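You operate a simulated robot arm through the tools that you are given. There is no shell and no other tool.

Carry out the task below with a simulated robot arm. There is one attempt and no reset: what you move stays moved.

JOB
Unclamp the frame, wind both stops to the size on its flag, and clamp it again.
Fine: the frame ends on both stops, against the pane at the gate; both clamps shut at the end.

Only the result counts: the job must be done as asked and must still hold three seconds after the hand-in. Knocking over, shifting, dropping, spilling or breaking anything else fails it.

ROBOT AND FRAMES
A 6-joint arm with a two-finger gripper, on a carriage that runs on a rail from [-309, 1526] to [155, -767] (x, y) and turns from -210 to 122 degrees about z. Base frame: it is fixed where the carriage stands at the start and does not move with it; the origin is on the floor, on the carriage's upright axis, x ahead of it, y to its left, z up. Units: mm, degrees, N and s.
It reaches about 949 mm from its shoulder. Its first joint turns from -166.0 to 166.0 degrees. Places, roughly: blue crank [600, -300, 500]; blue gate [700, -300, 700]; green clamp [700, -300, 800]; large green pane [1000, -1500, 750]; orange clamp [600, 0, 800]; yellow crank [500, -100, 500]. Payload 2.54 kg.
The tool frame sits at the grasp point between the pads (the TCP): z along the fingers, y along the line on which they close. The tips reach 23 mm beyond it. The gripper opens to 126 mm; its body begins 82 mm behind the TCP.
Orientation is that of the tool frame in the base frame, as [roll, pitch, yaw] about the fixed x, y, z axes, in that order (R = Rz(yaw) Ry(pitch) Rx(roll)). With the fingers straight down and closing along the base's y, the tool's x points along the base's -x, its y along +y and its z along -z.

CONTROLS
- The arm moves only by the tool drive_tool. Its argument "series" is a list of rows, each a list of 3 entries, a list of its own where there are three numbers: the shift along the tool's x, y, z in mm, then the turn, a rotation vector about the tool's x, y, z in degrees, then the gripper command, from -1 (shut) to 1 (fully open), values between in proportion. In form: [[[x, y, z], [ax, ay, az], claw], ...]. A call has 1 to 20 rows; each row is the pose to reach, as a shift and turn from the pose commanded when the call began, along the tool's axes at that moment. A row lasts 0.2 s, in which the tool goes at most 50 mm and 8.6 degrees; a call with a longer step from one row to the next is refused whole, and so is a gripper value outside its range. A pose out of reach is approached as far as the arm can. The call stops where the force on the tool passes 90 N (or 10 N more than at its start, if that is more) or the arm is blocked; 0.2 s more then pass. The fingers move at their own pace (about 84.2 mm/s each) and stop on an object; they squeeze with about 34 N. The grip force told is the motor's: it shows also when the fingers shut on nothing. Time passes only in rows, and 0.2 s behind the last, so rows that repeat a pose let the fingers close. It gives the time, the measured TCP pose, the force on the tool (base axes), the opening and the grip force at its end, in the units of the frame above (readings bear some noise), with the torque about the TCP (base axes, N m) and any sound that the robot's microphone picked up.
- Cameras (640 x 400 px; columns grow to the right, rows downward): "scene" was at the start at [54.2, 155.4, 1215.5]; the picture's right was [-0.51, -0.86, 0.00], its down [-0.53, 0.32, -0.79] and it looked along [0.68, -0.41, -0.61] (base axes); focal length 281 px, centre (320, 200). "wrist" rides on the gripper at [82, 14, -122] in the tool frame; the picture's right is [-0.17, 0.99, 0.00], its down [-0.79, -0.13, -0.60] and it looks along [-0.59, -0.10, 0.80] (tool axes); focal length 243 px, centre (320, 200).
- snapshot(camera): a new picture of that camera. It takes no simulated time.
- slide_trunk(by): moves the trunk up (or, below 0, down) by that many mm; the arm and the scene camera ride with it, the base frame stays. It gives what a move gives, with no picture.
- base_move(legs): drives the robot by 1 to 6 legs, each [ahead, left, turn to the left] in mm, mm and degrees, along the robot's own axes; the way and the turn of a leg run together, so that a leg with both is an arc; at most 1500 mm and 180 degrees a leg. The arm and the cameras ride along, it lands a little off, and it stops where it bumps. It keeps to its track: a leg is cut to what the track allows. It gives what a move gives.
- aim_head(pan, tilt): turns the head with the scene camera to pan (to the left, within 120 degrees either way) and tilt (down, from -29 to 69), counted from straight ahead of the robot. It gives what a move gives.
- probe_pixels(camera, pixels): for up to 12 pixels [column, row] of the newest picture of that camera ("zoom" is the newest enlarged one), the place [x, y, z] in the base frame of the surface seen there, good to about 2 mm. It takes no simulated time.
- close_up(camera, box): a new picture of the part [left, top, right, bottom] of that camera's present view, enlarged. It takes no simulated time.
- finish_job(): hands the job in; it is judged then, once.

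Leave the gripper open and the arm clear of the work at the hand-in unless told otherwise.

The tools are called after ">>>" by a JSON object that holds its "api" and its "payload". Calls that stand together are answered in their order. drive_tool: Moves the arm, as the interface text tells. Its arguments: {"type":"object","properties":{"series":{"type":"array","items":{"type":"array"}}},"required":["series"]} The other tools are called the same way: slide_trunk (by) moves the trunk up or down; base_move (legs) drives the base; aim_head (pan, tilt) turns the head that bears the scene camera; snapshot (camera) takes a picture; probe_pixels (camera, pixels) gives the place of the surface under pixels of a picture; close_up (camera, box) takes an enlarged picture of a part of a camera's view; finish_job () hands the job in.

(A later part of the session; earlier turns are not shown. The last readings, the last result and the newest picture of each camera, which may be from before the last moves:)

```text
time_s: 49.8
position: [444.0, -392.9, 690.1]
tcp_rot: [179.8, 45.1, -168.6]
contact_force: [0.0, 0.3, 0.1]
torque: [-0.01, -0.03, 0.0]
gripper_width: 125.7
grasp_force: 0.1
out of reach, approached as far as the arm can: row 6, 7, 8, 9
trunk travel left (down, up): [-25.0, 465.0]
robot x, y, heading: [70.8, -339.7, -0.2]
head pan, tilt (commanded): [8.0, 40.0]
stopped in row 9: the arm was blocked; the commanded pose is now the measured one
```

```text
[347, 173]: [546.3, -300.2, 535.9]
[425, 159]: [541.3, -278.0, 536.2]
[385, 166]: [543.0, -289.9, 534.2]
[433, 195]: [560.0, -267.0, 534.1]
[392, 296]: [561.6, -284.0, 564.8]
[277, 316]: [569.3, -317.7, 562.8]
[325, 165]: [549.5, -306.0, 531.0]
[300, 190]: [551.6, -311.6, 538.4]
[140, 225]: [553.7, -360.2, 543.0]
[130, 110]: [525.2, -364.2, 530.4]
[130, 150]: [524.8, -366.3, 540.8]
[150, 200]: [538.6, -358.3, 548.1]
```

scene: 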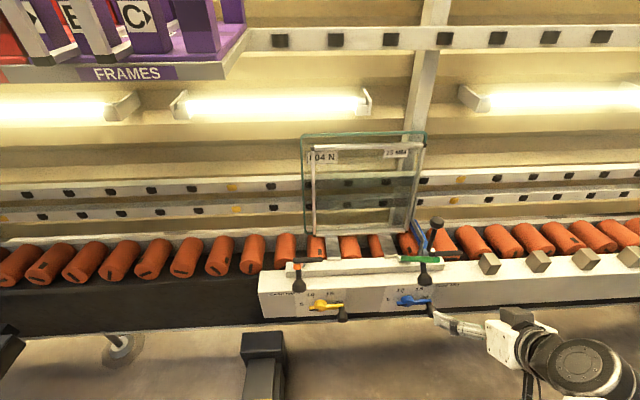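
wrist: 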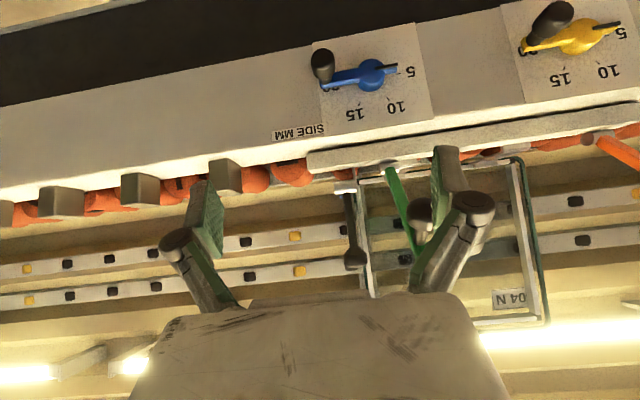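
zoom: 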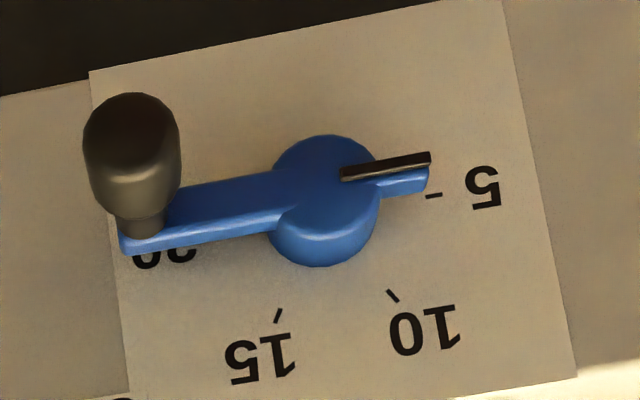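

Taking parallax out, both index bars point at about the 5 tick (hubs near u=178 and u=407, z≈533; knobs 54.5 mm out at 3 o'clock). So each crank needs about 120° clockwise to reach 15. I'll narrow the gripper and move to 70 mm short of the blue knob.

>>> {"api": "drive_tool", "payload": {"series": [[[0, 0, 0], [0, 0, 0], 0.2], [[11.8, 2.9, 26.3], [0, 0, 0], 0], [[23.6, 5.8, 52.6], [0, 0, 0], 0], [[35.3, 8.7, 78.9], [0, 0, 0], 0], [[47.1, 11.6, 105.2], [0, 0, 0], 0], [[47.1, 11.6, 105.2], [0, 0, 0], 0]]}}

>>> {"api": "snapshot", "payload": {"camera": "wrist"}}

>>> {"api": "snapshot", "payload": {"camera": "scene"}}

```text
time_s: 51.2
position: [489.3, -376.8, 681.1]
tcp_rot: [179.8, 45.0, -168.7]
contact_force: [0.7, 0.0, -0.3]
torque: [0.0, -0.04, 0.02]
gripper_width: 63.1
grasp_force: 0.1
out of reach, approached as far as the arm can: row 2, 3, 4, 5, 6
trunk travel left (down, up): [-25.0, 465.0]
robot x, y, heading: [72.4, -342.4, 0.2]
head pan, tilt (commanded): [8.0, 40.0]
```

```text
taken
```

wrist: 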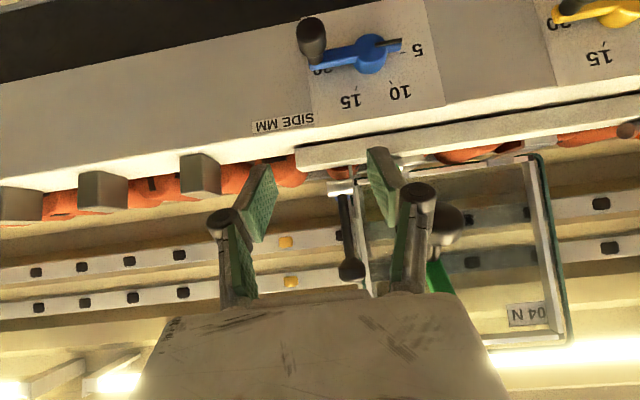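

```text
taken
```

scene: 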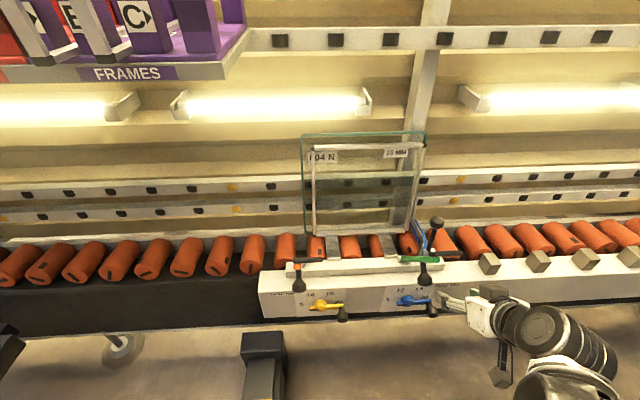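

The arm reports the low pose out of reach when this close in. Before going on I'll reverse that last move, to be sure where the commanded pose stands.

>>> {"api": "drive_tool", "payload": {"series": [[[-11.8, -2.9, -26.3], [0, 0, 0], 0], [[-23.6, -5.8, -52.6], [0, 0, 0], 0], [[-35.3, -8.7, -78.9], [0, 0, 0], 0], [[-47.1, -11.6, -105.2], [0, 0, 0], 0], [[-47.1, -11.6, -105.2], [0, 0, 0], 0]]}}

```text
time_s: 52.4
position: [450.8, -396.5, 791.8]
tcp_rot: [179.8, 45.1, -168.6]
contact_force: [0.0, -0.6, -0.2]
torque: [-0.03, 0.05, 0.01]
gripper_width: 62.8
grasp_force: 0.1
trunk travel left (down, up): [-25.0, 465.0]
robot x, y, heading: [68.8, -344.4, 0.2]
head pan, tilt (commanded): [8.0, 40.0]
```

The commanded pose follows the clipped one, so I know where I stand. The cranks are too low for the arm when the robot stands right in front of them; I'll stand further right and turn left, so the arm reaches diagonally. First I'll raise the hand clear, then drive 270 mm along the rail and turn 40° left.

>>> {"api": "drive_tool", "payload": {"series": [[[-22, 0, -22], [0, 0, 0], 0], [[-44, 0, -44], [0, 0, 0], 0], [[-44, 0, -44], [0, 0, 0], 0]]}}

>>> {"api": "base_move", "payload": {"legs": [[53.5, -264.6, 0], [0, 0, 40]]}}

>>> {"api": "snapshot", "payload": {"camera": "scene"}}

>>> {"api": "snapshot", "payload": {"camera": "wrist"}}

```text
time_s: 53.2
position: [450.3, -398.2, 852.5]
tcp_rot: [179.9, 45.1, -168.6]
contact_force: [-0.2, -0.2, 0.2]
torque: [0.01, 0.0, 0.0]
gripper_width: 63.0
grasp_force: 0.1
trunk travel left (down, up): [-25.0, 465.0]
robot x, y, heading: [66.8, -338.8, 0.0]
head pan, tilt (commanded): [8.0, 40.0]
```

```text
time_s: 57.0
position: [451.4, -403.0, 851.8]
tcp_rot: [179.8, 45.2, -128.5]
contact_force: [0.9, 0.4, 0.2]
torque: [-0.01, -0.01, 0.0]
gripper_width: 63.0
grasp_force: 0.0
trunk travel left (down, up): [-25.0, 465.0]
robot x, y, heading: [122.5, -603.9, 40.4]
head pan, tilt (commanded): [8.0, 40.0]
```

```text
taken
```

scene: 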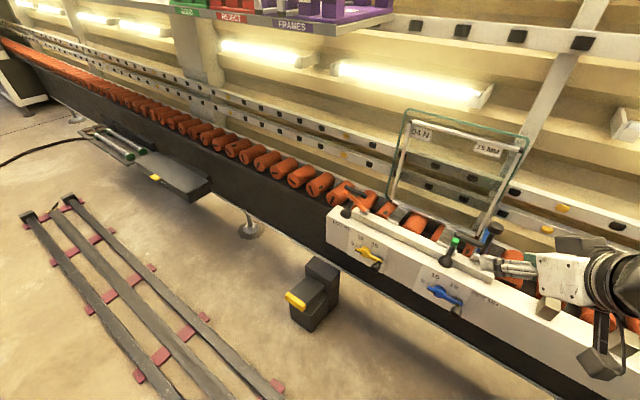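

```text
taken
```

wrist: 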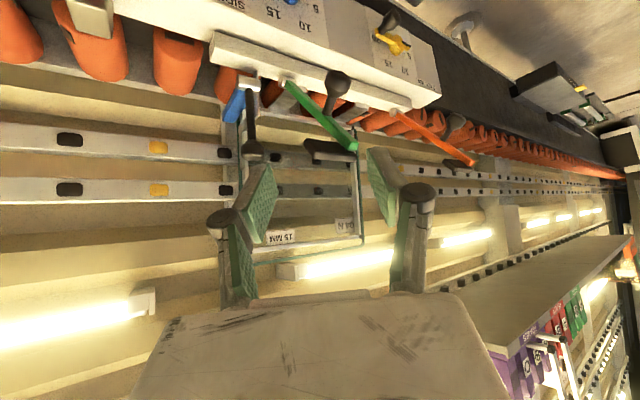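

An excellent view from here. Now I'll turn the hand back by 40° about the vertical so it points square at the dials again.

>>> {"api": "drive_tool", "payload": {"series": [[[0, 0, 0], [5.69, 0, 5.65], 0], [[0, 0, 0], [11.37, 0, 11.31], 0], [[0, 0, 0], [17.06, 0, 16.96], 0], [[0, 0, 0], [22.74, 0, 22.61], 0], [[0, 0, 0], [28.43, 0, 28.27], 0], [[0, 0, 0], [28.43, 0, 28.27], 0]]}}

>>> {"api": "snapshot", "payload": {"camera": "scene"}}

```text
time_s: 58.4
position: [449.8, -402.1, 852.3]
tcp_rot: [179.9, 45.0, -168.6]
contact_force: [-0.4, -0.6, 0.3]
torque: [0.01, 0.02, 0.04]
gripper_width: 63.1
grasp_force: 0.2
trunk travel left (down, up): [-25.0, 465.0]
robot x, y, heading: [123.9, -606.2, 40.1]
head pan, tilt (commanded): [8.0, 40.0]
```

```text
taken
```

scene: 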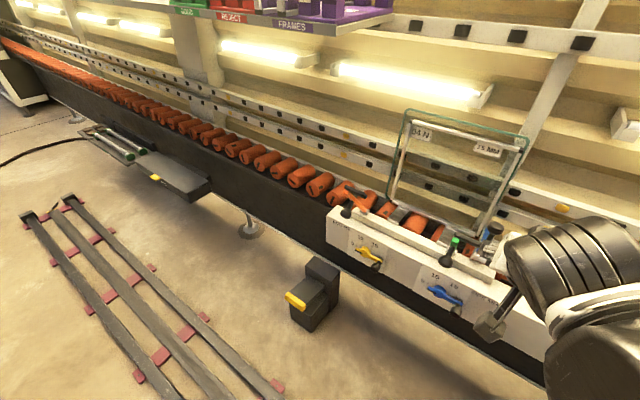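

The hand is square again. Descending in front of the blue crank, right of the green lever.

>>> {"api": "drive_tool", "payload": {"series": [[[23.5, 0, 30.2], [0, 0, 0], 0], [[47, -1, 60.5], [0, 0, 0], 0], [[70.5, -1.5, 90.7], [0, 0, 0], 0], [[94, -2, 120.9], [0, 0, 0], 0], [[94, -2, 120.9], [0, 0, 0], 0]]}}

```text
time_s: 59.6
position: [469.3, -400.9, 700.4]
tcp_rot: [179.9, 45.1, -168.6]
contact_force: [1.0, 0.4, -0.8]
torque: [0.0, 0.04, 0.01]
gripper_width: 63.0
grasp_force: 0.1
trunk travel left (down, up): [-25.0, 465.0]
robot x, y, heading: [123.3, -607.7, 40.2]
head pan, tilt (commanded): [8.0, 40.0]
```

Reached z=700 without trouble. Continuing down to z≈600.

>>> {"api": "drive_tool", "payload": {"series": [[[19.4, 2, 27.7], [0, 0, 0], 0], [[38.9, 4, 55.4], [0, 0, 0], 0], [[58.3, 6, 83.1], [0, 0, 0], 0], [[58.3, 6, 83.1], [0, 0, 0], 0]]}}

>>> {"api": "snapshot", "payload": {"camera": "wrist"}}

>>> {"api": "snapshot", "payload": {"camera": "scene"}}

```text
time_s: 60.6
position: [486.5, -389.8, 679.6]
tcp_rot: [179.8, 45.1, -168.5]
contact_force: [0.2, -0.3, 0.4]
torque: [0.03, 0.02, -0.01]
gripper_width: 62.8
grasp_force: 0.0
out of reach, approached as far as the arm can: row 1, 2, 3, 4
trunk travel left (down, up): [-25.0, 465.0]
robot x, y, heading: [122.1, -608.3, 39.8]
head pan, tilt (commanded): [8.0, 40.0]
```

```text
taken
```

wrist: 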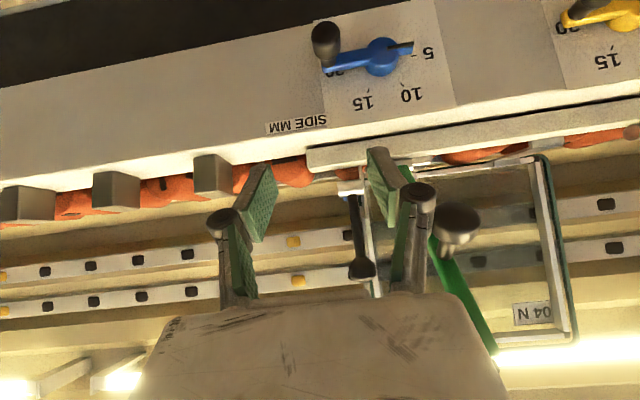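

```text
taken
```

scene: 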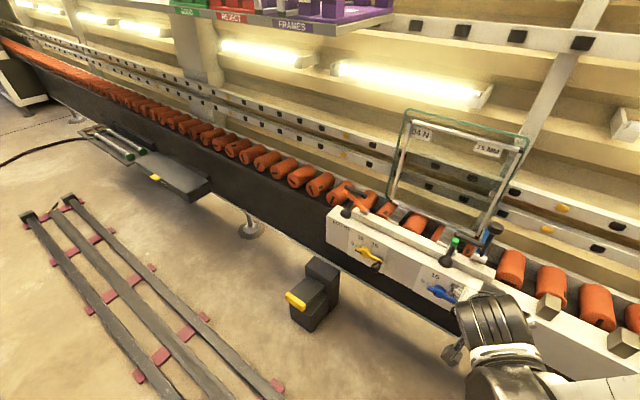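

Again the limit sits near z=680, likely because the wrist straightens out (hand in line with the forearm) while twisted sideways. I'll go up a little and turn the hand 24° to the left so it lies in the arm's own plane, then descend again.

>>> {"api": "drive_tool", "payload": {"series": [[[-25, 0, -25], [0, 0, 0], 0], [[-50, 0, -50], [0, 0, 0], 0], [[-50, 0, -50], [-5.7, 0, -5.6], 0], [[-50, 0, -50], [-11.3, 0, -11.3], 0], [[-50, 0, -50], [-17, 0, -16.9], 0], [[-50, 0, -50], [-17, 0, -16.9], 0]]}}

```text
time_s: 62.0
position: [486.0, -388.7, 752.4]
tcp_rot: [179.7, 45.2, -144.6]
contact_force: [0.3, 1.1, -0.3]
torque: [0.0, 0.01, 0.0]
gripper_width: 63.0
grasp_force: 0.0
trunk travel left (down, up): [-25.0, 465.0]
robot x, y, heading: [124.3, -604.8, 40.1]
head pan, tilt (commanded): [8.0, 40.0]
```

Now straight down in small steps to z≈602.

>>> {"api": "drive_tool", "payload": {"series": [[[26.6, 0, 26.4], [0, 0, 0], 0], [[53.2, 0, 52.9], [0, 0, 0], 0], [[79.8, 0, 79.3], [0, 0, 0], 0], [[106.4, 0, 105.8], [0, 0, 0], 0], [[106.4, 0, 105.8], [0, 0, 0], 0]]}}

>>> {"api": "snapshot", "payload": {"camera": "scene"}}

```text
time_s: 63.2
position: [485.0, -388.0, 682.4]
tcp_rot: [179.8, 44.9, -144.6]
contact_force: [-0.3, 0.3, -0.2]
torque: [-0.01, -0.01, 0.02]
gripper_width: 63.4
grasp_force: 0.1
out of reach, approached as far as the arm can: row 2, 3, 4, 5
trunk travel left (down, up): [-25.0, 465.0]
robot x, y, heading: [123.3, -605.2, 40.3]
head pan, tilt (commanded): [8.0, 40.0]
```

```text
taken
```

scene: 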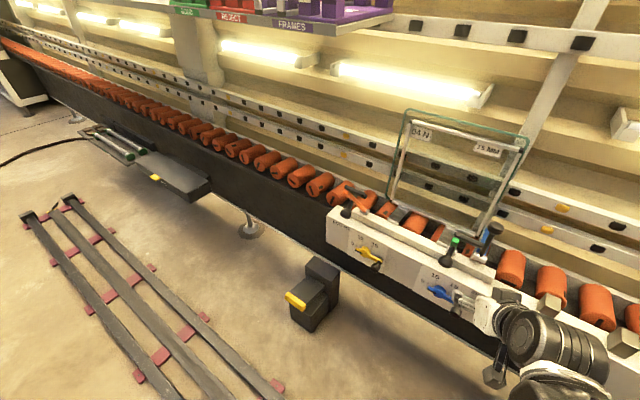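

The limit is still z≈682, so it isn't the twist. I'll look at my own arm to understand what limits it.

>>> {"api": "aim_head", "payload": {"pan": -40, "tilt": 30}}

>>> {"api": "snapshot", "payload": {"camera": "scene"}}

>>> {"api": "probe_pixels", "payload": {"camera": "scene", "pixels": [[100, 300], [200, 300], [300, 300], [400, 300], [500, 300], [600, 300], [320, 200], [420, 200], [520, 200], [620, 200], [250, 380], [450, 380]]}}

```text
time_s: 64.3
position: [486.1, -388.9, 682.0]
tcp_rot: [179.8, 45.0, -144.7]
contact_force: [0.6, 0.2, 0.2]
torque: [-0.02, 0.02, -0.03]
gripper_width: 63.0
grasp_force: 0.1
trunk travel left (down, up): [-25.0, 465.0]
robot x, y, heading: [117.0, -608.2, 40.2]
head pan, tilt (commanded): [-40.0, 30.0]
```

```text
taken
```

scene: 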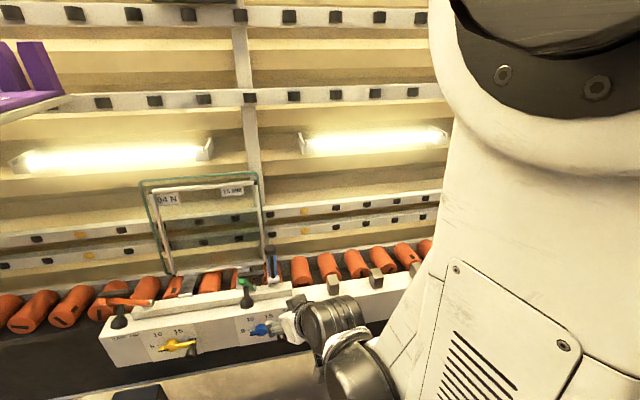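

```text
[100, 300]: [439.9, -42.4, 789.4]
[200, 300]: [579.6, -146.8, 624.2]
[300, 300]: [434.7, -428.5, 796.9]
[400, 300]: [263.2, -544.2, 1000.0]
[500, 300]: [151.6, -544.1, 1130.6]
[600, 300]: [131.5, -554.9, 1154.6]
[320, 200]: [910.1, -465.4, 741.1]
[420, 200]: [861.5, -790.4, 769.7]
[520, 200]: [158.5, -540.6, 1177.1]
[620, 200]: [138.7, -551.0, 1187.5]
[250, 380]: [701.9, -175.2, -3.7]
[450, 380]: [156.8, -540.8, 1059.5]
```

I can now see that the shoulder sits on top of the column at z≈1245 and a white beam runs down to the hand. I'll probe along it to find the joints.

>>> {"api": "probe_pixels", "payload": {"camera": "scene", "pixels": [[335, 320], [325, 335], [340, 350], [360, 375], [350, 390], [385, 385], [395, 345], [410, 320], [430, 290], [380, 360], [440, 330], [425, 360]]}}

>>> {"api": "close_up", "payload": {"camera": "scene", "box": [240, 240, 496, 400]}}

```text
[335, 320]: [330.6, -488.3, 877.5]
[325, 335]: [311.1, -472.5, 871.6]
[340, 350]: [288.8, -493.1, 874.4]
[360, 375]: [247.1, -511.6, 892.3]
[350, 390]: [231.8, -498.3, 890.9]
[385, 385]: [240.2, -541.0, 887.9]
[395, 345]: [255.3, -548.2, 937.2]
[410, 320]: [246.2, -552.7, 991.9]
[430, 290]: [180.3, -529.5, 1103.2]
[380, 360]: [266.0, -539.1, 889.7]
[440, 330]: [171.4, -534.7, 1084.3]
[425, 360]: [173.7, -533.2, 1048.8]
```

```text
2.50 times, centred on (368, 320) of scene
```

zoom: 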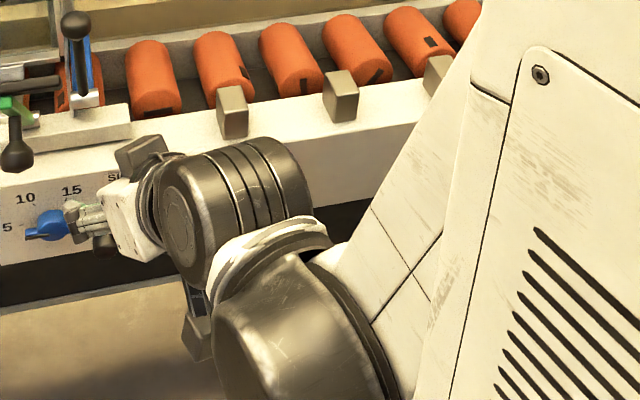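

Now it's clear: the forearm can only slope down to about 50°, so low targets must be farther from the column. I'll raise the hand, turn the base right by 90°, then run left along the rail to about u=-280, so the arm reaches the blue crank diagonally at a longer distance.

>>> {"api": "drive_tool", "payload": {"series": [[[-23, 0, -37], [0, 0, 0], 0], [[-46, 0, -74], [0, 0, 0], 0], [[-69, 0, -111], [0, 0, 0], 0], [[-92.3, 0, -148.3], [0, 0, 0], 0], [[-92.3, 0, -148.3], [0, 0, 0], 0]]}}

>>> {"api": "base_move", "payload": {"legs": [[0, 0, -90]]}}

>>> {"api": "snapshot", "payload": {"camera": "scene"}}

```text
time_s: 65.5
position: [454.9, -412.9, 851.7]
tcp_rot: [179.8, 45.0, -144.7]
contact_force: [-0.4, 0.1, -0.1]
torque: [-0.04, 0.05, 0.01]
gripper_width: 63.1
grasp_force: 0.1
trunk travel left (down, up): [-25.0, 465.0]
robot x, y, heading: [125.7, -605.5, 40.2]
head pan, tilt (commanded): [-40.0, 30.0]
```

```text
time_s: 69.8
position: [319.1, -938.1, 852.6]
tcp_rot: [179.9, 45.0, 125.6]
contact_force: [1.2, -0.5, 0.5]
torque: [0.01, 0.01, 0.0]
gripper_width: 62.8
grasp_force: 0.1
trunk travel left (down, up): [-25.0, 465.0]
robot x, y, heading: [121.7, -606.8, -49.8]
head pan, tilt (commanded): [-40.0, 30.0]
```

```text
taken
```

scene: 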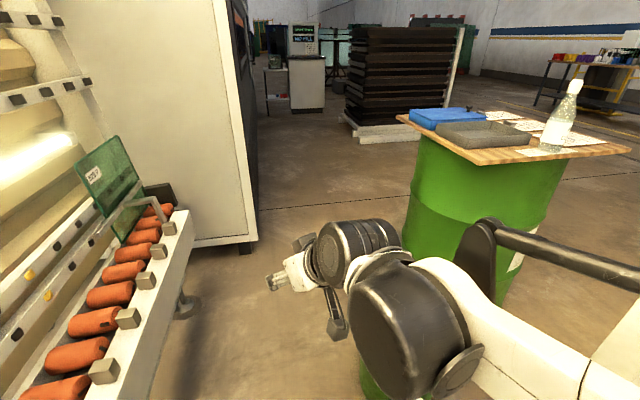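

A barrel with a board and bottle stands to the right, untouched. I'll move left along the rail, away from it, by 900 mm, with the arm tucked in front of the robot.

>>> {"api": "base_move", "payload": {"legs": [[-790.4, 430.5, 0]]}}

>>> {"api": "aim_head", "payload": {"pan": 0, "tilt": 35}}

>>> {"api": "snapshot", "payload": {"camera": "scene"}}

>>> {"api": "snapshot", "payload": {"camera": "wrist"}}

```text
time_s: 74.5
position: [140.2, -61.2, 852.3]
tcp_rot: [179.9, 45.0, 125.5]
contact_force: [0.1, 0.0, 0.0]
torque: [0.01, 0.02, -0.03]
gripper_width: 62.8
grasp_force: 0.0
trunk travel left (down, up): [-25.0, 465.0]
robot x, y, heading: [-57.0, 271.0, -49.6]
head pan, tilt (commanded): [-40.0, 30.0]
```

```text
time_s: 75.5
position: [141.6, -60.8, 852.5]
tcp_rot: [179.7, 45.1, 125.5]
contact_force: [0.1, -0.1, -0.4]
torque: [0.02, 0.03, 0.03]
gripper_width: 62.9
grasp_force: 0.1
trunk travel left (down, up): [-25.0, 465.0]
robot x, y, heading: [-55.3, 272.8, -49.6]
head pan, tilt (commanded): [0.0, 35.0]
```

```text
taken
```

scene: 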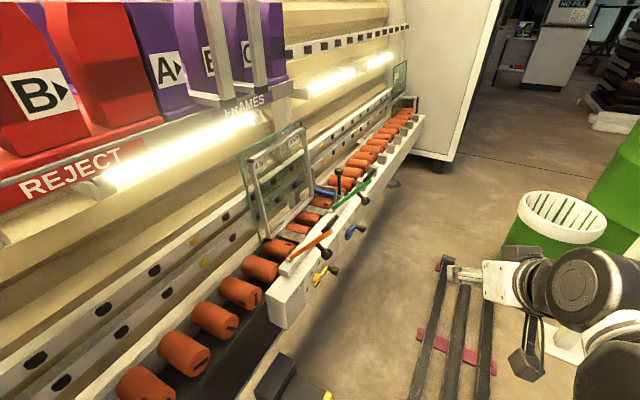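

```text
taken
```

wrist: 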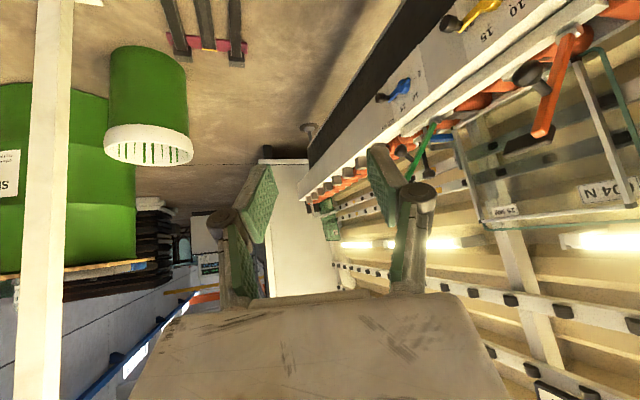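

I'm now at u≈-278, with both dials and levers in view. I'll swing the hand out to in front of the blue crank (n≈330, u≈461, z≈790), turning it square to the dial as it goes.

>>> {"api": "drive_tool", "payload": {"series": [[[-25.5, 3.3, 34.4], [-4.67, 0, -4.65], 0], [[-51.1, 6.7, 68.7], [-9.34, 0, -9.3], 0], [[-76.6, 10, 103.1], [-14, 0, -13.95], 0], [[-102.2, 13.3, 137.4], [-18.7, 0, -18.6], 0], [[-127.7, 16.7, 171.8], [-23.35, 0, -23.25], 0], [[-153.2, 20, 206.2], [-28, 0, -27.9], 0], [[-178.8, 23.3, 240.5], [-32.7, 0, -32.55], 0], [[-204.3, 26.6, 274.9], [-37.4, 0, -37.2], 0], [[-229.9, 30, 309.2], [-42, 0, -41.85], 0], [[-255.4, 33.3, 343.6], [-46.7, 0, -46.5], 0], [[-255.4, 33.3, 343.6], [-46.7, 0, -46.5], 0]]}}

>>> {"api": "snapshot", "payload": {"camera": "scene"}}

>>> {"api": "snapshot", "payload": {"camera": "wrist"}}

```text
time_s: 78.0
position: [413.9, -384.5, 791.0]
tcp_rot: [179.8, 45.2, -168.6]
contact_force: [0.3, 0.1, 0.5]
torque: [-0.02, -0.02, -0.02]
gripper_width: 63.1
grasp_force: 0.1
trunk travel left (down, up): [-25.0, 465.0]
robot x, y, heading: [-53.6, 268.2, -49.6]
head pan, tilt (commanded): [0.0, 35.0]
```

```text
taken
```

scene: 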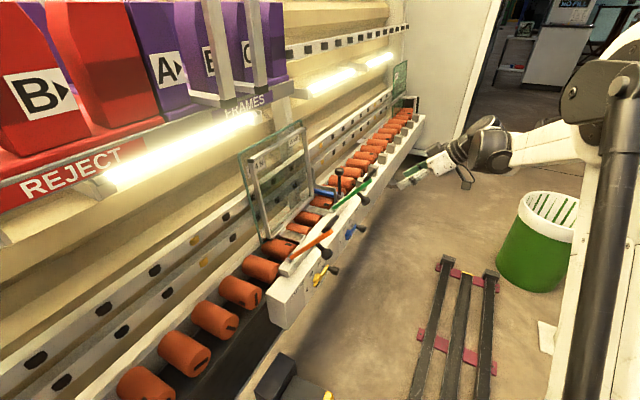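

```text
taken
```

wrist: 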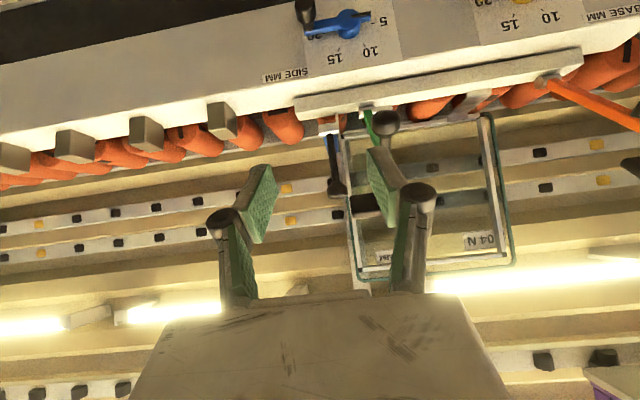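

The hand is in place, square to the dial. Descending to 70 mm short of the blue knob.

>>> {"api": "drive_tool", "payload": {"series": [[[16.5, -0.4, 32.7], [0, 0, 0], 0], [[33.1, -0.8, 65.3], [0, 0, 0], 0], [[49.7, -1.2, 98], [0, 0, 0], 0], [[66.2, -1.7, 130.7], [0, 0, 0], 0], [[82.8, -2.1, 163.3], [0, 0, 0], 0], [[99.3, -2.5, 196], [0, 0, 0], 0], [[99.3, -2.5, 196], [0, 0, 0], 0]]}}

>>> {"api": "snapshot", "payload": {"camera": "scene"}}

>>> {"api": "snapshot", "payload": {"camera": "wrist"}}

```text
time_s: 79.5
position: [482.3, -372.5, 581.1]
tcp_rot: [179.8, 45.1, -168.6]
contact_force: [0.2, 0.2, -0.7]
torque: [-0.01, 0.01, 0.0]
gripper_width: 63.3
grasp_force: 0.1
trunk travel left (down, up): [-25.0, 465.0]
robot x, y, heading: [-56.8, 270.8, -50.0]
head pan, tilt (commanded): [0.0, 35.0]
```

```text
taken
```

scene: 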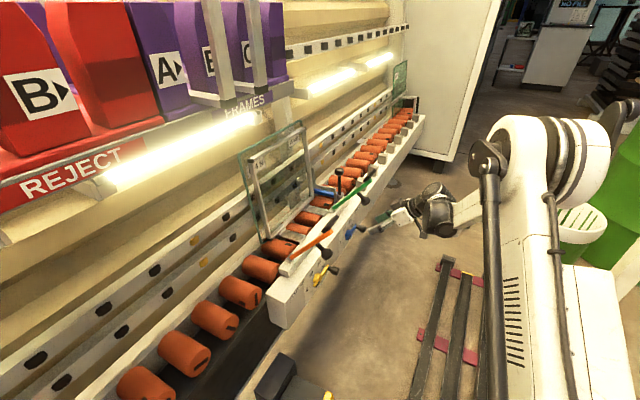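

```text
taken
```

wrist: 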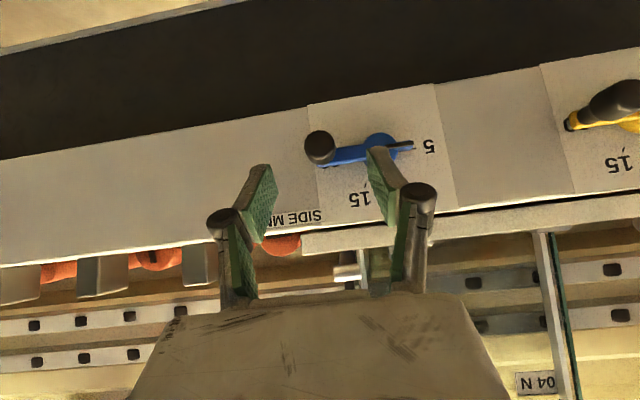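

Reached z=581. The wrist camera now looks almost straight at the blue dial, with the knob at (320,147). I'll enlarge and probe it.

>>> {"api": "close_up", "payload": {"camera": "wrist", "box": [290, 90, 450, 210]}}

>>> {"api": "probe_pixels", "payload": {"camera": "zoom", "pixels": [[105, 245], [160, 240], [130, 230], [450, 225], [395, 240], [425, 233], [490, 230], [345, 210], [370, 190], [300, 410], [250, 240], [180, 270]]}}

```text
3.33 times, centred on (370, 150) of wrist
```

zoom: 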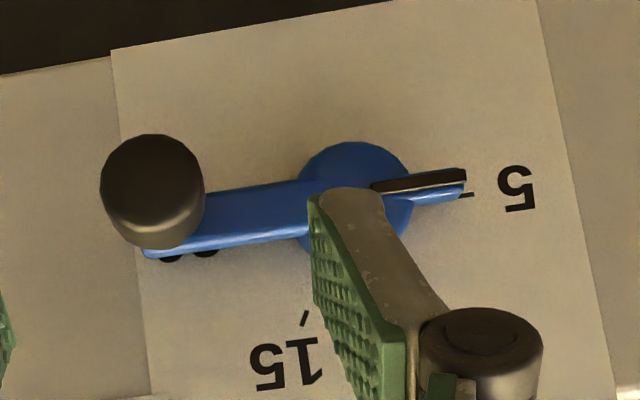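

```text
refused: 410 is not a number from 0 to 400
```

>>> {"api": "probe_pixels", "payload": {"camera": "zoom", "pixels": [[150, 180], [110, 190], [195, 190], [150, 140], [150, 230], [380, 186], [460, 175], [470, 194], [305, 318], [150, 245], [250, 205], [355, 160]]}}

```text
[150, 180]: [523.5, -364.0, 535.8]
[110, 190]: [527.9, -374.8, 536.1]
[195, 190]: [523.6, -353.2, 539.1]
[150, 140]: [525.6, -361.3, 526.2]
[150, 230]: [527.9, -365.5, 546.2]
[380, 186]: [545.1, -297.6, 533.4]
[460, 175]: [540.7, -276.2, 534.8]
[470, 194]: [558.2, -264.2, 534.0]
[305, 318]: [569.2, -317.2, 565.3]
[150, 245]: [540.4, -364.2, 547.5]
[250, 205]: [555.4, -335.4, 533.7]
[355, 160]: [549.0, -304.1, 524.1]
```

Centre of the blue dial: u≈406, z≈534; knob at u≈461, z≈535; index right on 5. I'll advance 68 mm onto the knob, then close.

>>> {"api": "drive_tool", "payload": {"series": [[[-0.8, 0, 23], [0, 0, 0], 0], [[-1.6, 0, 46], [0, 0, 0], 0], [[-2.4, 0, 68], [0, 0, 0], 0], [[-2.4, 0, 68], [0, 0, 0], 0]]}}

>>> {"api": "snapshot", "payload": {"camera": "wrist"}}

```text
time_s: 80.5
position: [533.2, -362.8, 535.9]
tcp_rot: [179.9, 45.1, -168.6]
contact_force: [0.5, 0.0, 0.2]
torque: [0.02, -0.01, 0.0]
gripper_width: 63.4
grasp_force: 0.0
trunk travel left (down, up): [-25.0, 465.0]
robot x, y, heading: [-55.1, 271.4, -49.8]
head pan, tilt (commanded): [0.0, 35.0]
```

```text
taken
```

wrist: 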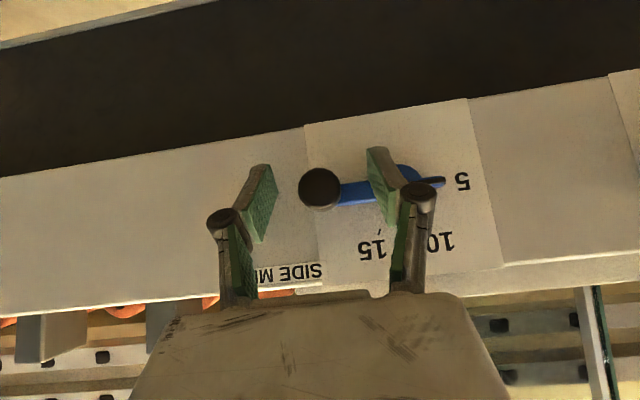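

The knob is between the pads and nothing is touching. Closing.

>>> {"api": "drive_tool", "payload": {"series": [[[0, 0, 0], [0, 0, 0], -1], [[0, 0, 0], [0, 0, 0], -1], [[0, 0, 0], [0, 0, 0], -1]]}}

>>> {"api": "snapshot", "payload": {"camera": "wrist"}}

```text
time_s: 81.3
position: [531.5, -363.2, 535.5]
tcp_rot: [179.8, 45.2, -168.6]
contact_force: [1.3, -1.4, -0.3]
torque: [-0.02, -0.03, 0.01]
gripper_width: 21.5
grasp_force: 44.3
trunk travel left (down, up): [-25.0, 465.0]
robot x, y, heading: [-53.0, 270.8, -49.6]
head pan, tilt (commanded): [0.0, 35.0]
```

```text
taken
```

wrist: 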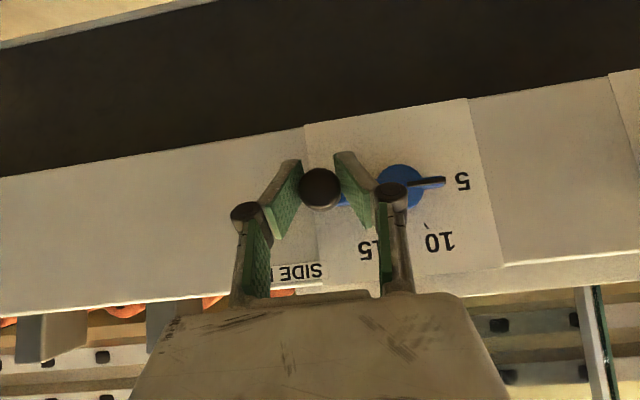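

Gripped. First 30° of clockwise winding along the knob's circle, watching the forces.

>>> {"api": "drive_tool", "payload": {"series": [[[6.8, 0.84, 6.76], [0, 0, 0], -1], [[13.4, 3.33, 13.3], [0, 0, 0], -1], [[19.6, 7.4, 19.46], [0, 0, 0], -1], [[19.6, 7.4, 19.46], [0, 0, 0], -1]]}}

>>> {"api": "snapshot", "payload": {"camera": "wrist"}}

>>> {"api": "snapshot", "payload": {"camera": "scene"}}

```text
time_s: 82.3
position: [531.0, -358.8, 505.1]
tcp_rot: [179.8, 45.1, -168.7]
contact_force: [33.2, -29.5, -14.3]
torque: [0.45, -0.56, -0.47]
gripper_width: 18.4
grasp_force: 44.0
trunk travel left (down, up): [-25.0, 465.0]
robot x, y, heading: [-53.4, 270.5, -49.7]
head pan, tilt (commanded): [0.0, 35.0]
```

```text
taken
```

wrist: 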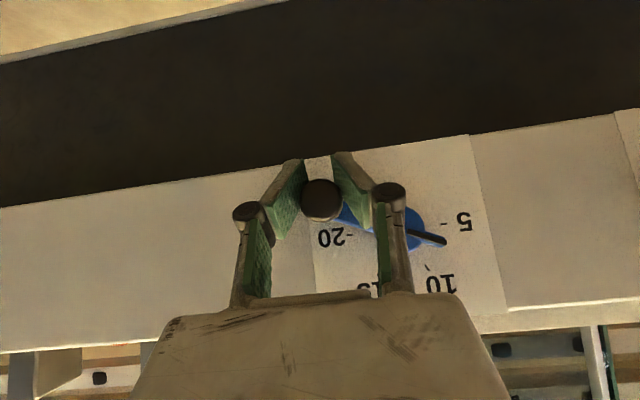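

```text
taken
```

scene: 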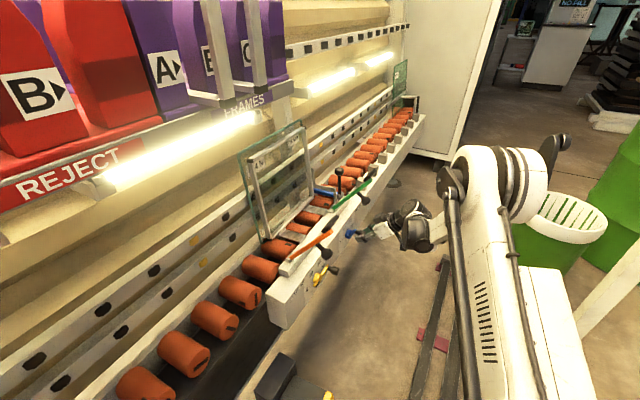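

The crank turns (index now around 7), though the knob slid a little upward between the pads since side pads push mainly sideways. As the handle comes lower the pads will drive it better. I'll continue to about -60° and check.

>>> {"api": "drive_tool", "payload": {"series": [[[5.3, 2.5, 5.3], [0, 0, 0], -1], [[10.6, 5.5, 10.6], [0, 0, 0], -1], [[13.1, 8.9, 13], [0, 0, 0], -1], [[15.6, 12.3, 15.5], [0, 0, 0], -1], [[17.8, 16.2, 17.6], [0, 0, 0], -1], [[19.9, 20.2, 19.7], [0, 0, 0], -1], [[19.9, 20.2, 19.7], [0, 0, 0], -1]]}}

>>> {"api": "snapshot", "payload": {"camera": "wrist"}}

>>> {"api": "close_up", "payload": {"camera": "wrist", "box": [270, 130, 510, 310]}}

```text
time_s: 84.0
position: [526.9, -337.1, 475.9]
tcp_rot: [179.6, 45.0, -168.8]
contact_force: [21.0, -30.5, -44.4]
torque: [0.66, 0.35, -0.33]
gripper_width: 13.0
grasp_force: 39.7
trunk travel left (down, up): [-25.0, 465.0]
robot x, y, heading: [-51.2, 271.1, -49.7]
head pan, tilt (commanded): [0.0, 35.0]
```

```text
taken
```

wrist: 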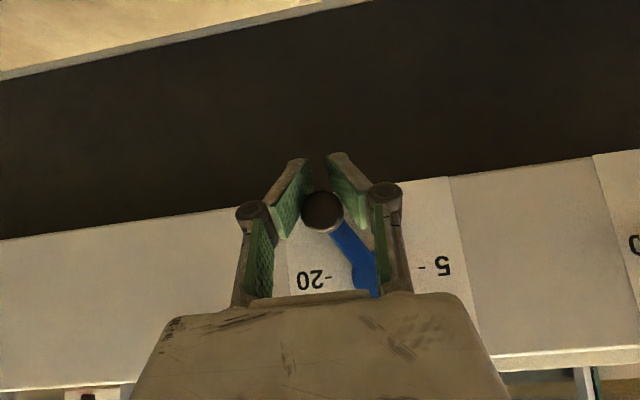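

```text
2.22 times, centred on (390, 220) of wrist
```

zoom: 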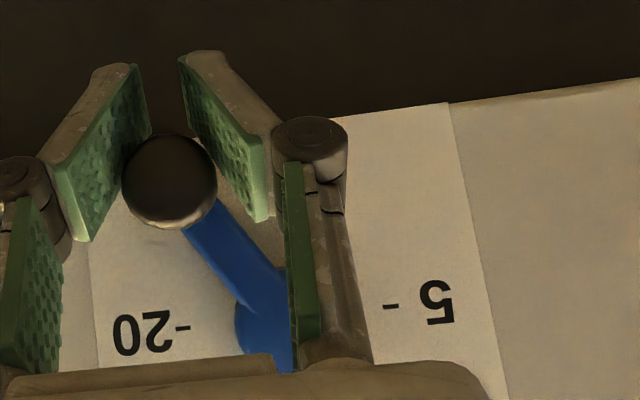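

The handle is at about -58° now (index near 10). The knob rides a bit above the TCP, so I'll keep the height as is and move left along the bottom of the circle to about -100°.

>>> {"api": "drive_tool", "payload": {"series": [[[0.4, 6.6, 0.4], [0, 0, 0], -1], [[0.9, 13.3, 0.9], [0, 0, 0], -1], [[1.5, 20.4, 1.5], [0, 0, 0], -1], [[2.1, 27.6, 2.1], [0, 0, 0], -1], [[1.7, 37.2, 1.7], [0, 0, 0], -1], [[1.7, 37.2, 1.7], [0, 0, 0], -1]]}}

>>> {"api": "snapshot", "payload": {"camera": "wrist"}}

>>> {"api": "close_up", "payload": {"camera": "wrist", "box": [270, 130, 510, 310]}}

```text
time_s: 85.3
position: [518.2, -299.8, 475.7]
tcp_rot: [179.7, 45.0, -168.6]
contact_force: [-16.3, 0.6, -41.9]
torque: [0.08, 0.74, 0.0]
gripper_width: 18.6
grasp_force: 43.0
trunk travel left (down, up): [-25.0, 465.0]
robot x, y, heading: [-49.6, 273.4, -49.7]
head pan, tilt (commanded): [0.0, 35.0]
```

```text
taken
```

wrist: 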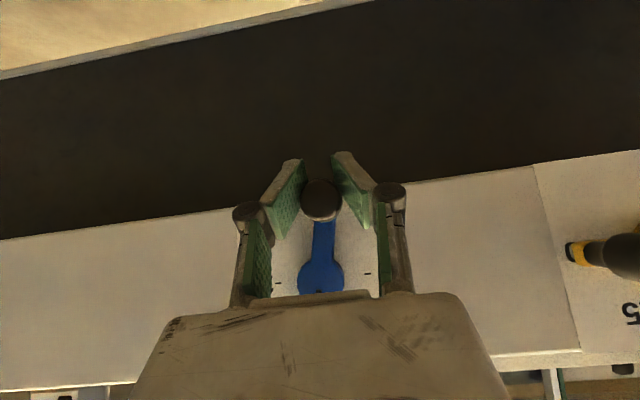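

```text
2.22 times, centred on (390, 220) of wrist
```

zoom: 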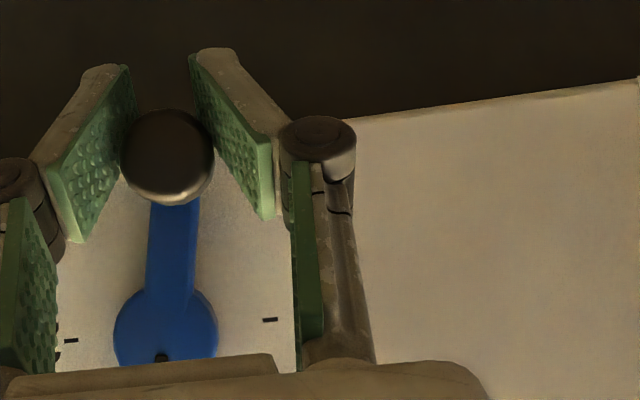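

The handle is close to -100°, tracking nicely. I'll bring it on to about -118° and then read the dial.

>>> {"api": "drive_tool", "payload": {"series": [[[-0.7, 4.6, -0.7], [0, 0, 0], -1], [[-1.5, 9.3, -1.5], [0, 0, 0], -1], [[-2.7, 13, -2.7], [0, 0, 0], -1], [[-3.9, 16.4, -3.9], [0, 0, 0], -1], [[-3.9, 16.4, -3.9], [0, 0, 0], -1]]}}

>>> {"api": "snapshot", "payload": {"camera": "wrist"}}

>>> {"api": "close_up", "payload": {"camera": "scene", "box": [300, 200, 400, 290]}}

```text
time_s: 86.5
position: [516.1, -283.2, 482.4]
tcp_rot: [179.7, 45.3, -168.6]
contact_force: [-3.7, 10.2, -25.8]
torque: [0.04, 0.41, 0.02]
gripper_width: 19.2
grasp_force: 43.4
trunk travel left (down, up): [-25.0, 465.0]
robot x, y, heading: [-54.7, 271.8, -49.7]
head pan, tilt (commanded): [0.0, 35.0]
```

```text
taken
```

wrist: 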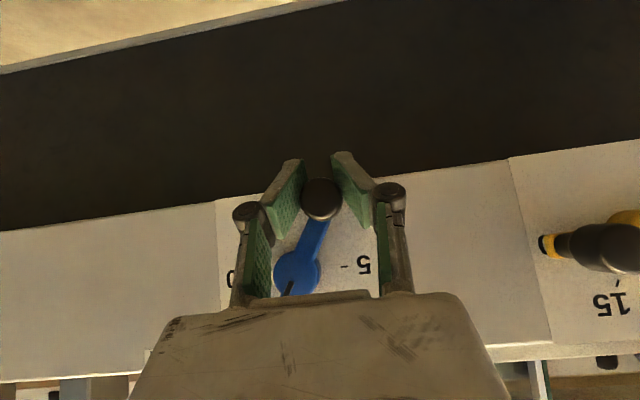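

```text
4.44 times, centred on (350, 245) of scene
```

zoom: 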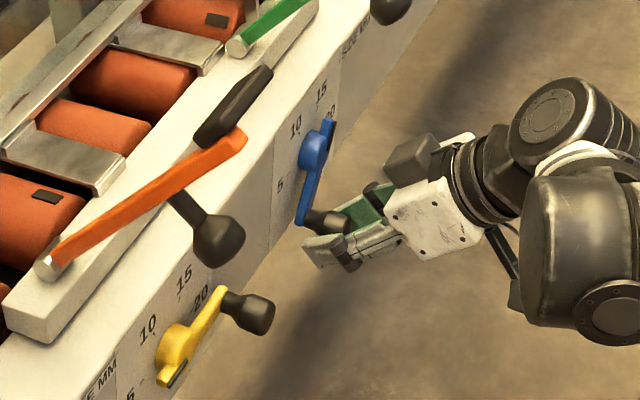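

The knob is at u≈380 (≈-118°). Two degrees more, then I'll release and back off to read the dial properly.

>>> {"api": "drive_tool", "payload": {"series": [[[-0.6, 1.8, -0.6], [0, 0, 0], -1], [[-0.6, 1.8, -0.6], [0, 0, 0], -1], [[-0.6, 1.8, -0.6], [0, 0, 0], -0.5], [[-0.6, 1.8, -0.6], [0, 0, 0], 0], [[-0.6, 1.8, -0.6], [0, 0, 0], 0]]}}

>>> {"api": "drive_tool", "payload": {"series": [[[0, 0, -20], [0, 0, 0], 0], [[0, 0, -40], [0, 0, 0], 0], [[0, 0, -60], [0, 0, 0], 0], [[0, 0, -80], [0, 0, 0], 0], [[0, 0, -80], [0, 0, 0], 0]]}}

>>> {"api": "snapshot", "payload": {"camera": "wrist"}}

```text
time_s: 87.8
position: [514.6, -282.5, 484.2]
tcp_rot: [179.7, 45.3, -168.6]
contact_force: [-0.5, -0.7, -0.4]
torque: [-0.01, 0.01, -0.02]
gripper_width: 63.2
grasp_force: 0.0
trunk travel left (down, up): [-25.0, 465.0]
robot x, y, heading: [-57.7, 272.2, -49.7]
head pan, tilt (commanded): [0.0, 35.0]
```

```text
time_s: 89.0
position: [460.4, -293.3, 539.8]
tcp_rot: [179.8, 45.2, -168.6]
contact_force: [0.1, 0.8, -0.1]
torque: [-0.03, 0.04, -0.05]
gripper_width: 63.1
grasp_force: 0.2
trunk travel left (down, up): [-25.0, 465.0]
robot x, y, heading: [-55.2, 271.8, -50.1]
head pan, tilt (commanded): [0.0, 35.0]
```

```text
taken
```

wrist: 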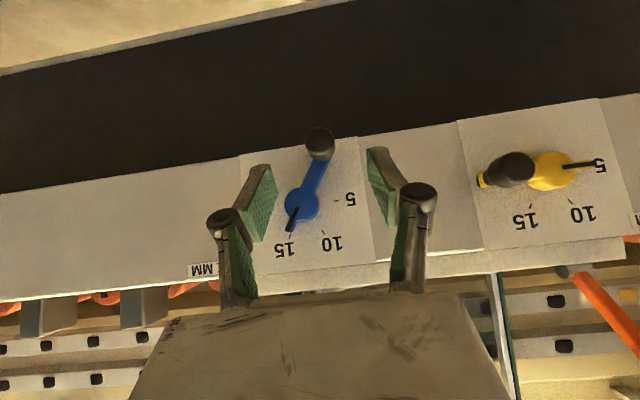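

The index bar now points at about 15. I'll enlarge and probe the index ends and ticks for a precise reading.

>>> {"api": "close_up", "payload": {"camera": "wrist", "box": [240, 120, 400, 220]}}

>>> {"api": "close_up", "payload": {"camera": "wrist", "box": [260, 170, 356, 230]}}

```text
4.00 times, centred on (320, 170) of wrist
```

zoom: 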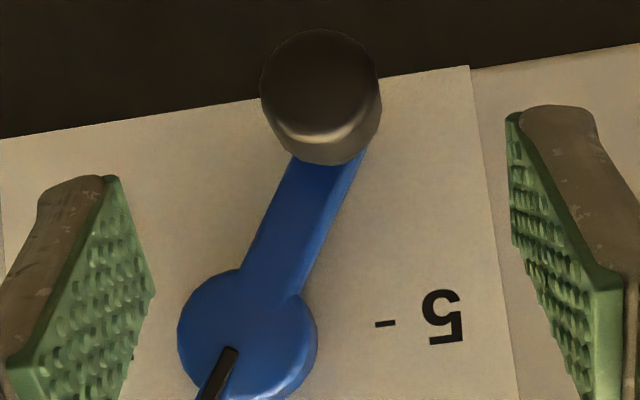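

```text
6.67 times, centred on (308, 200) of wrist
```

zoom: 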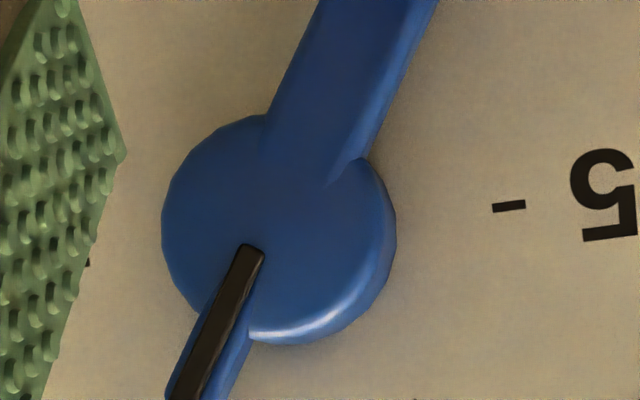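

>>> {"api": "close_up", "payload": {"camera": "wrist", "box": [264, 185, 360, 265]}}

>>> {"api": "probe_pixels", "payload": {"camera": "wrist", "pixels": [[297, 208], [293, 218], [290, 229], [338, 201], [325, 233], [289, 236], [303, 200], [319, 145], [310, 182], [301, 205], [245, 209], [312, 175]]}}

```text
5.00 times, centred on (312, 225) of wrist
```

zoom: 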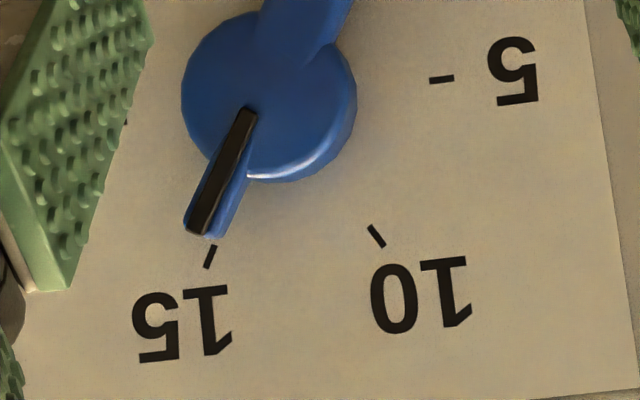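

```text
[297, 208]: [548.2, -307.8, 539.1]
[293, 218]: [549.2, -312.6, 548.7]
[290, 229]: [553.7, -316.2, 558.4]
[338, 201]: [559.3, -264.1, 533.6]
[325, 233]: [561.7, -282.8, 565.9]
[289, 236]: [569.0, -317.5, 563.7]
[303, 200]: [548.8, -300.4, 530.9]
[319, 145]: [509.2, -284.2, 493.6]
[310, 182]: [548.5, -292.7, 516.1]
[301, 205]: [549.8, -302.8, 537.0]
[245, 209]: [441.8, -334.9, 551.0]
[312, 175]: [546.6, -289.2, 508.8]
```

The index reads about 15.1–15.2 after correcting for parallax. To be sure, I'll put the wrist camera straight in front of the dial centre and look again.

>>> {"api": "drive_tool", "payload": {"series": [[[8, -14, 8], [0, 0, 0], 0], [[16, -28, 16], [0, 0, 0], 0], [[23.8, -41, 23.7], [0, 0, 0], 0], [[23.8, -41, 23.7], [0, 0, 0], 0]]}}

>>> {"api": "snapshot", "payload": {"camera": "wrist"}}

>>> {"api": "close_up", "payload": {"camera": "wrist", "box": [270, 120, 366, 180]}}

```text
time_s: 90.0
position: [468.0, -333.7, 506.7]
tcp_rot: [179.8, 45.1, -168.6]
contact_force: [0.7, 0.0, 0.1]
torque: [0.01, -0.01, -0.04]
gripper_width: 63.0
grasp_force: 0.0
trunk travel left (down, up): [-25.0, 465.0]
robot x, y, heading: [-55.4, 270.3, -49.8]
head pan, tilt (commanded): [0.0, 35.0]
```

```text
taken
```

wrist: 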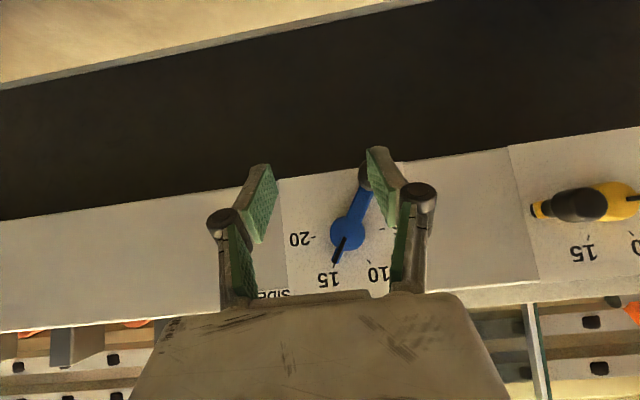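

```text
6.67 times, centred on (318, 150) of wrist
```

zoom: 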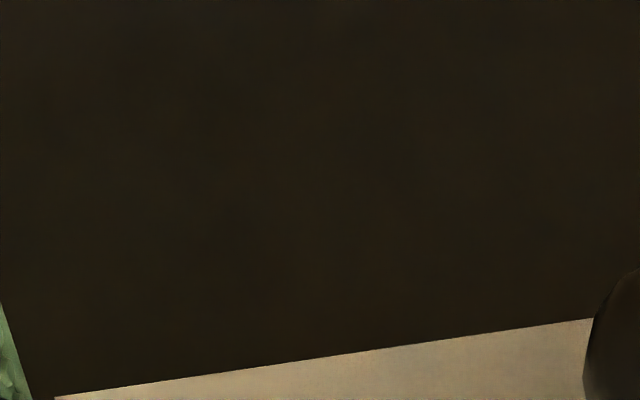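

>>> {"api": "close_up", "payload": {"camera": "wrist", "box": [300, 205, 396, 290]}}

>>> {"api": "probe_pixels", "payload": {"camera": "wrist", "pixels": [[344, 242], [340, 252], [335, 262], [315, 237], [337, 269], [370, 265], [381, 228], [347, 232], [356, 210]]}}

```text
4.71 times, centred on (348, 248) of wrist
```

zoom: 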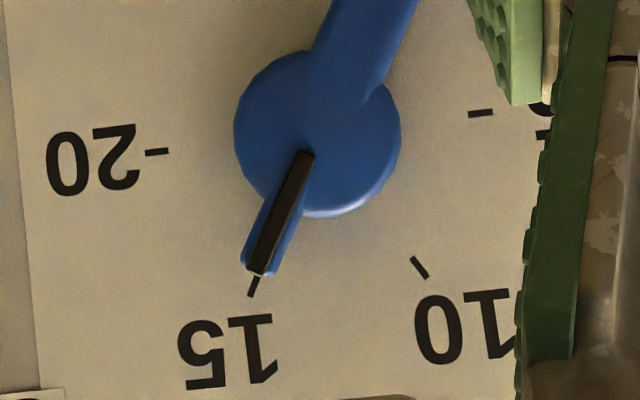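

```text
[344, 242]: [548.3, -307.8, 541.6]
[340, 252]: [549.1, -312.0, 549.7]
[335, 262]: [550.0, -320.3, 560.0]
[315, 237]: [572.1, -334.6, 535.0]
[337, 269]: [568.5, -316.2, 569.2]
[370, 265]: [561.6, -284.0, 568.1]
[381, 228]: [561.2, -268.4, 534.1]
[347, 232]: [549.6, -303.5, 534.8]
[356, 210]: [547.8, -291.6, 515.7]
```

The index sits exactly on the 15 tick: blue (side) stop is set to 15.0. Now the yellow crank needs the same stance, 228 mm further left. I'll back the hand off and drive the base left along the rail.

>>> {"api": "drive_tool", "payload": {"series": [[[3.5, 0, -25], [0, 0, 0], 0], [[6.9, 0, -49.6], [0, 0, 0], 0], [[6.9, 0, -49.6], [0, 0, 0], 0]]}}

>>> {"api": "base_move", "payload": {"legs": [[-199.9, 109.8, 0]]}}

>>> {"api": "snapshot", "payload": {"camera": "wrist"}}

>>> {"api": "snapshot", "payload": {"camera": "scene"}}

```text
time_s: 90.8
position: [429.3, -340.8, 537.6]
tcp_rot: [179.8, 45.3, -168.6]
contact_force: [0.9, 0.1, 0.3]
torque: [-0.03, 0.03, -0.03]
gripper_width: 63.0
grasp_force: 0.0
trunk travel left (down, up): [-25.0, 465.0]
robot x, y, heading: [-54.9, 274.9, -49.6]
head pan, tilt (commanded): [0.0, 35.0]
```

```text
time_s: 92.5
position: [383.3, -119.8, 537.7]
tcp_rot: [179.8, 45.2, -168.6]
contact_force: [-0.1, -0.6, 0.8]
torque: [0.0, -0.01, 0.05]
gripper_width: 63.0
grasp_force: 0.0
trunk travel left (down, up): [-25.0, 465.0]
robot x, y, heading: [-100.8, 493.7, -49.8]
head pan, tilt (commanded): [0.0, 35.0]
```

```text
taken
```

wrist: 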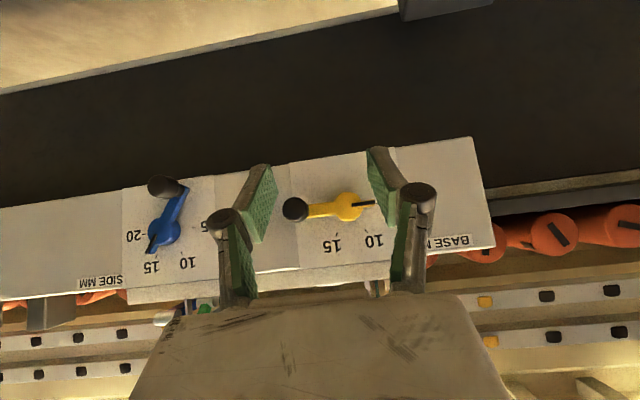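

```text
taken
```

scene: 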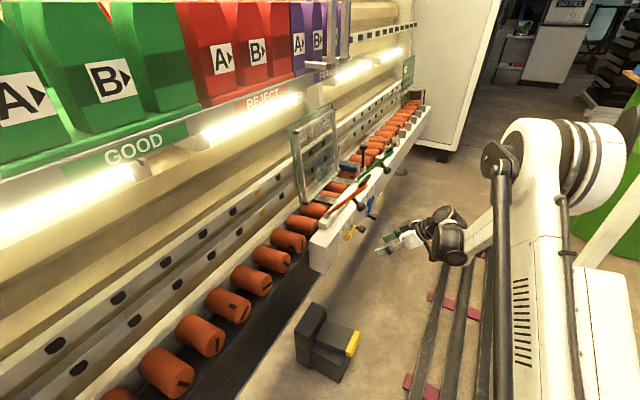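

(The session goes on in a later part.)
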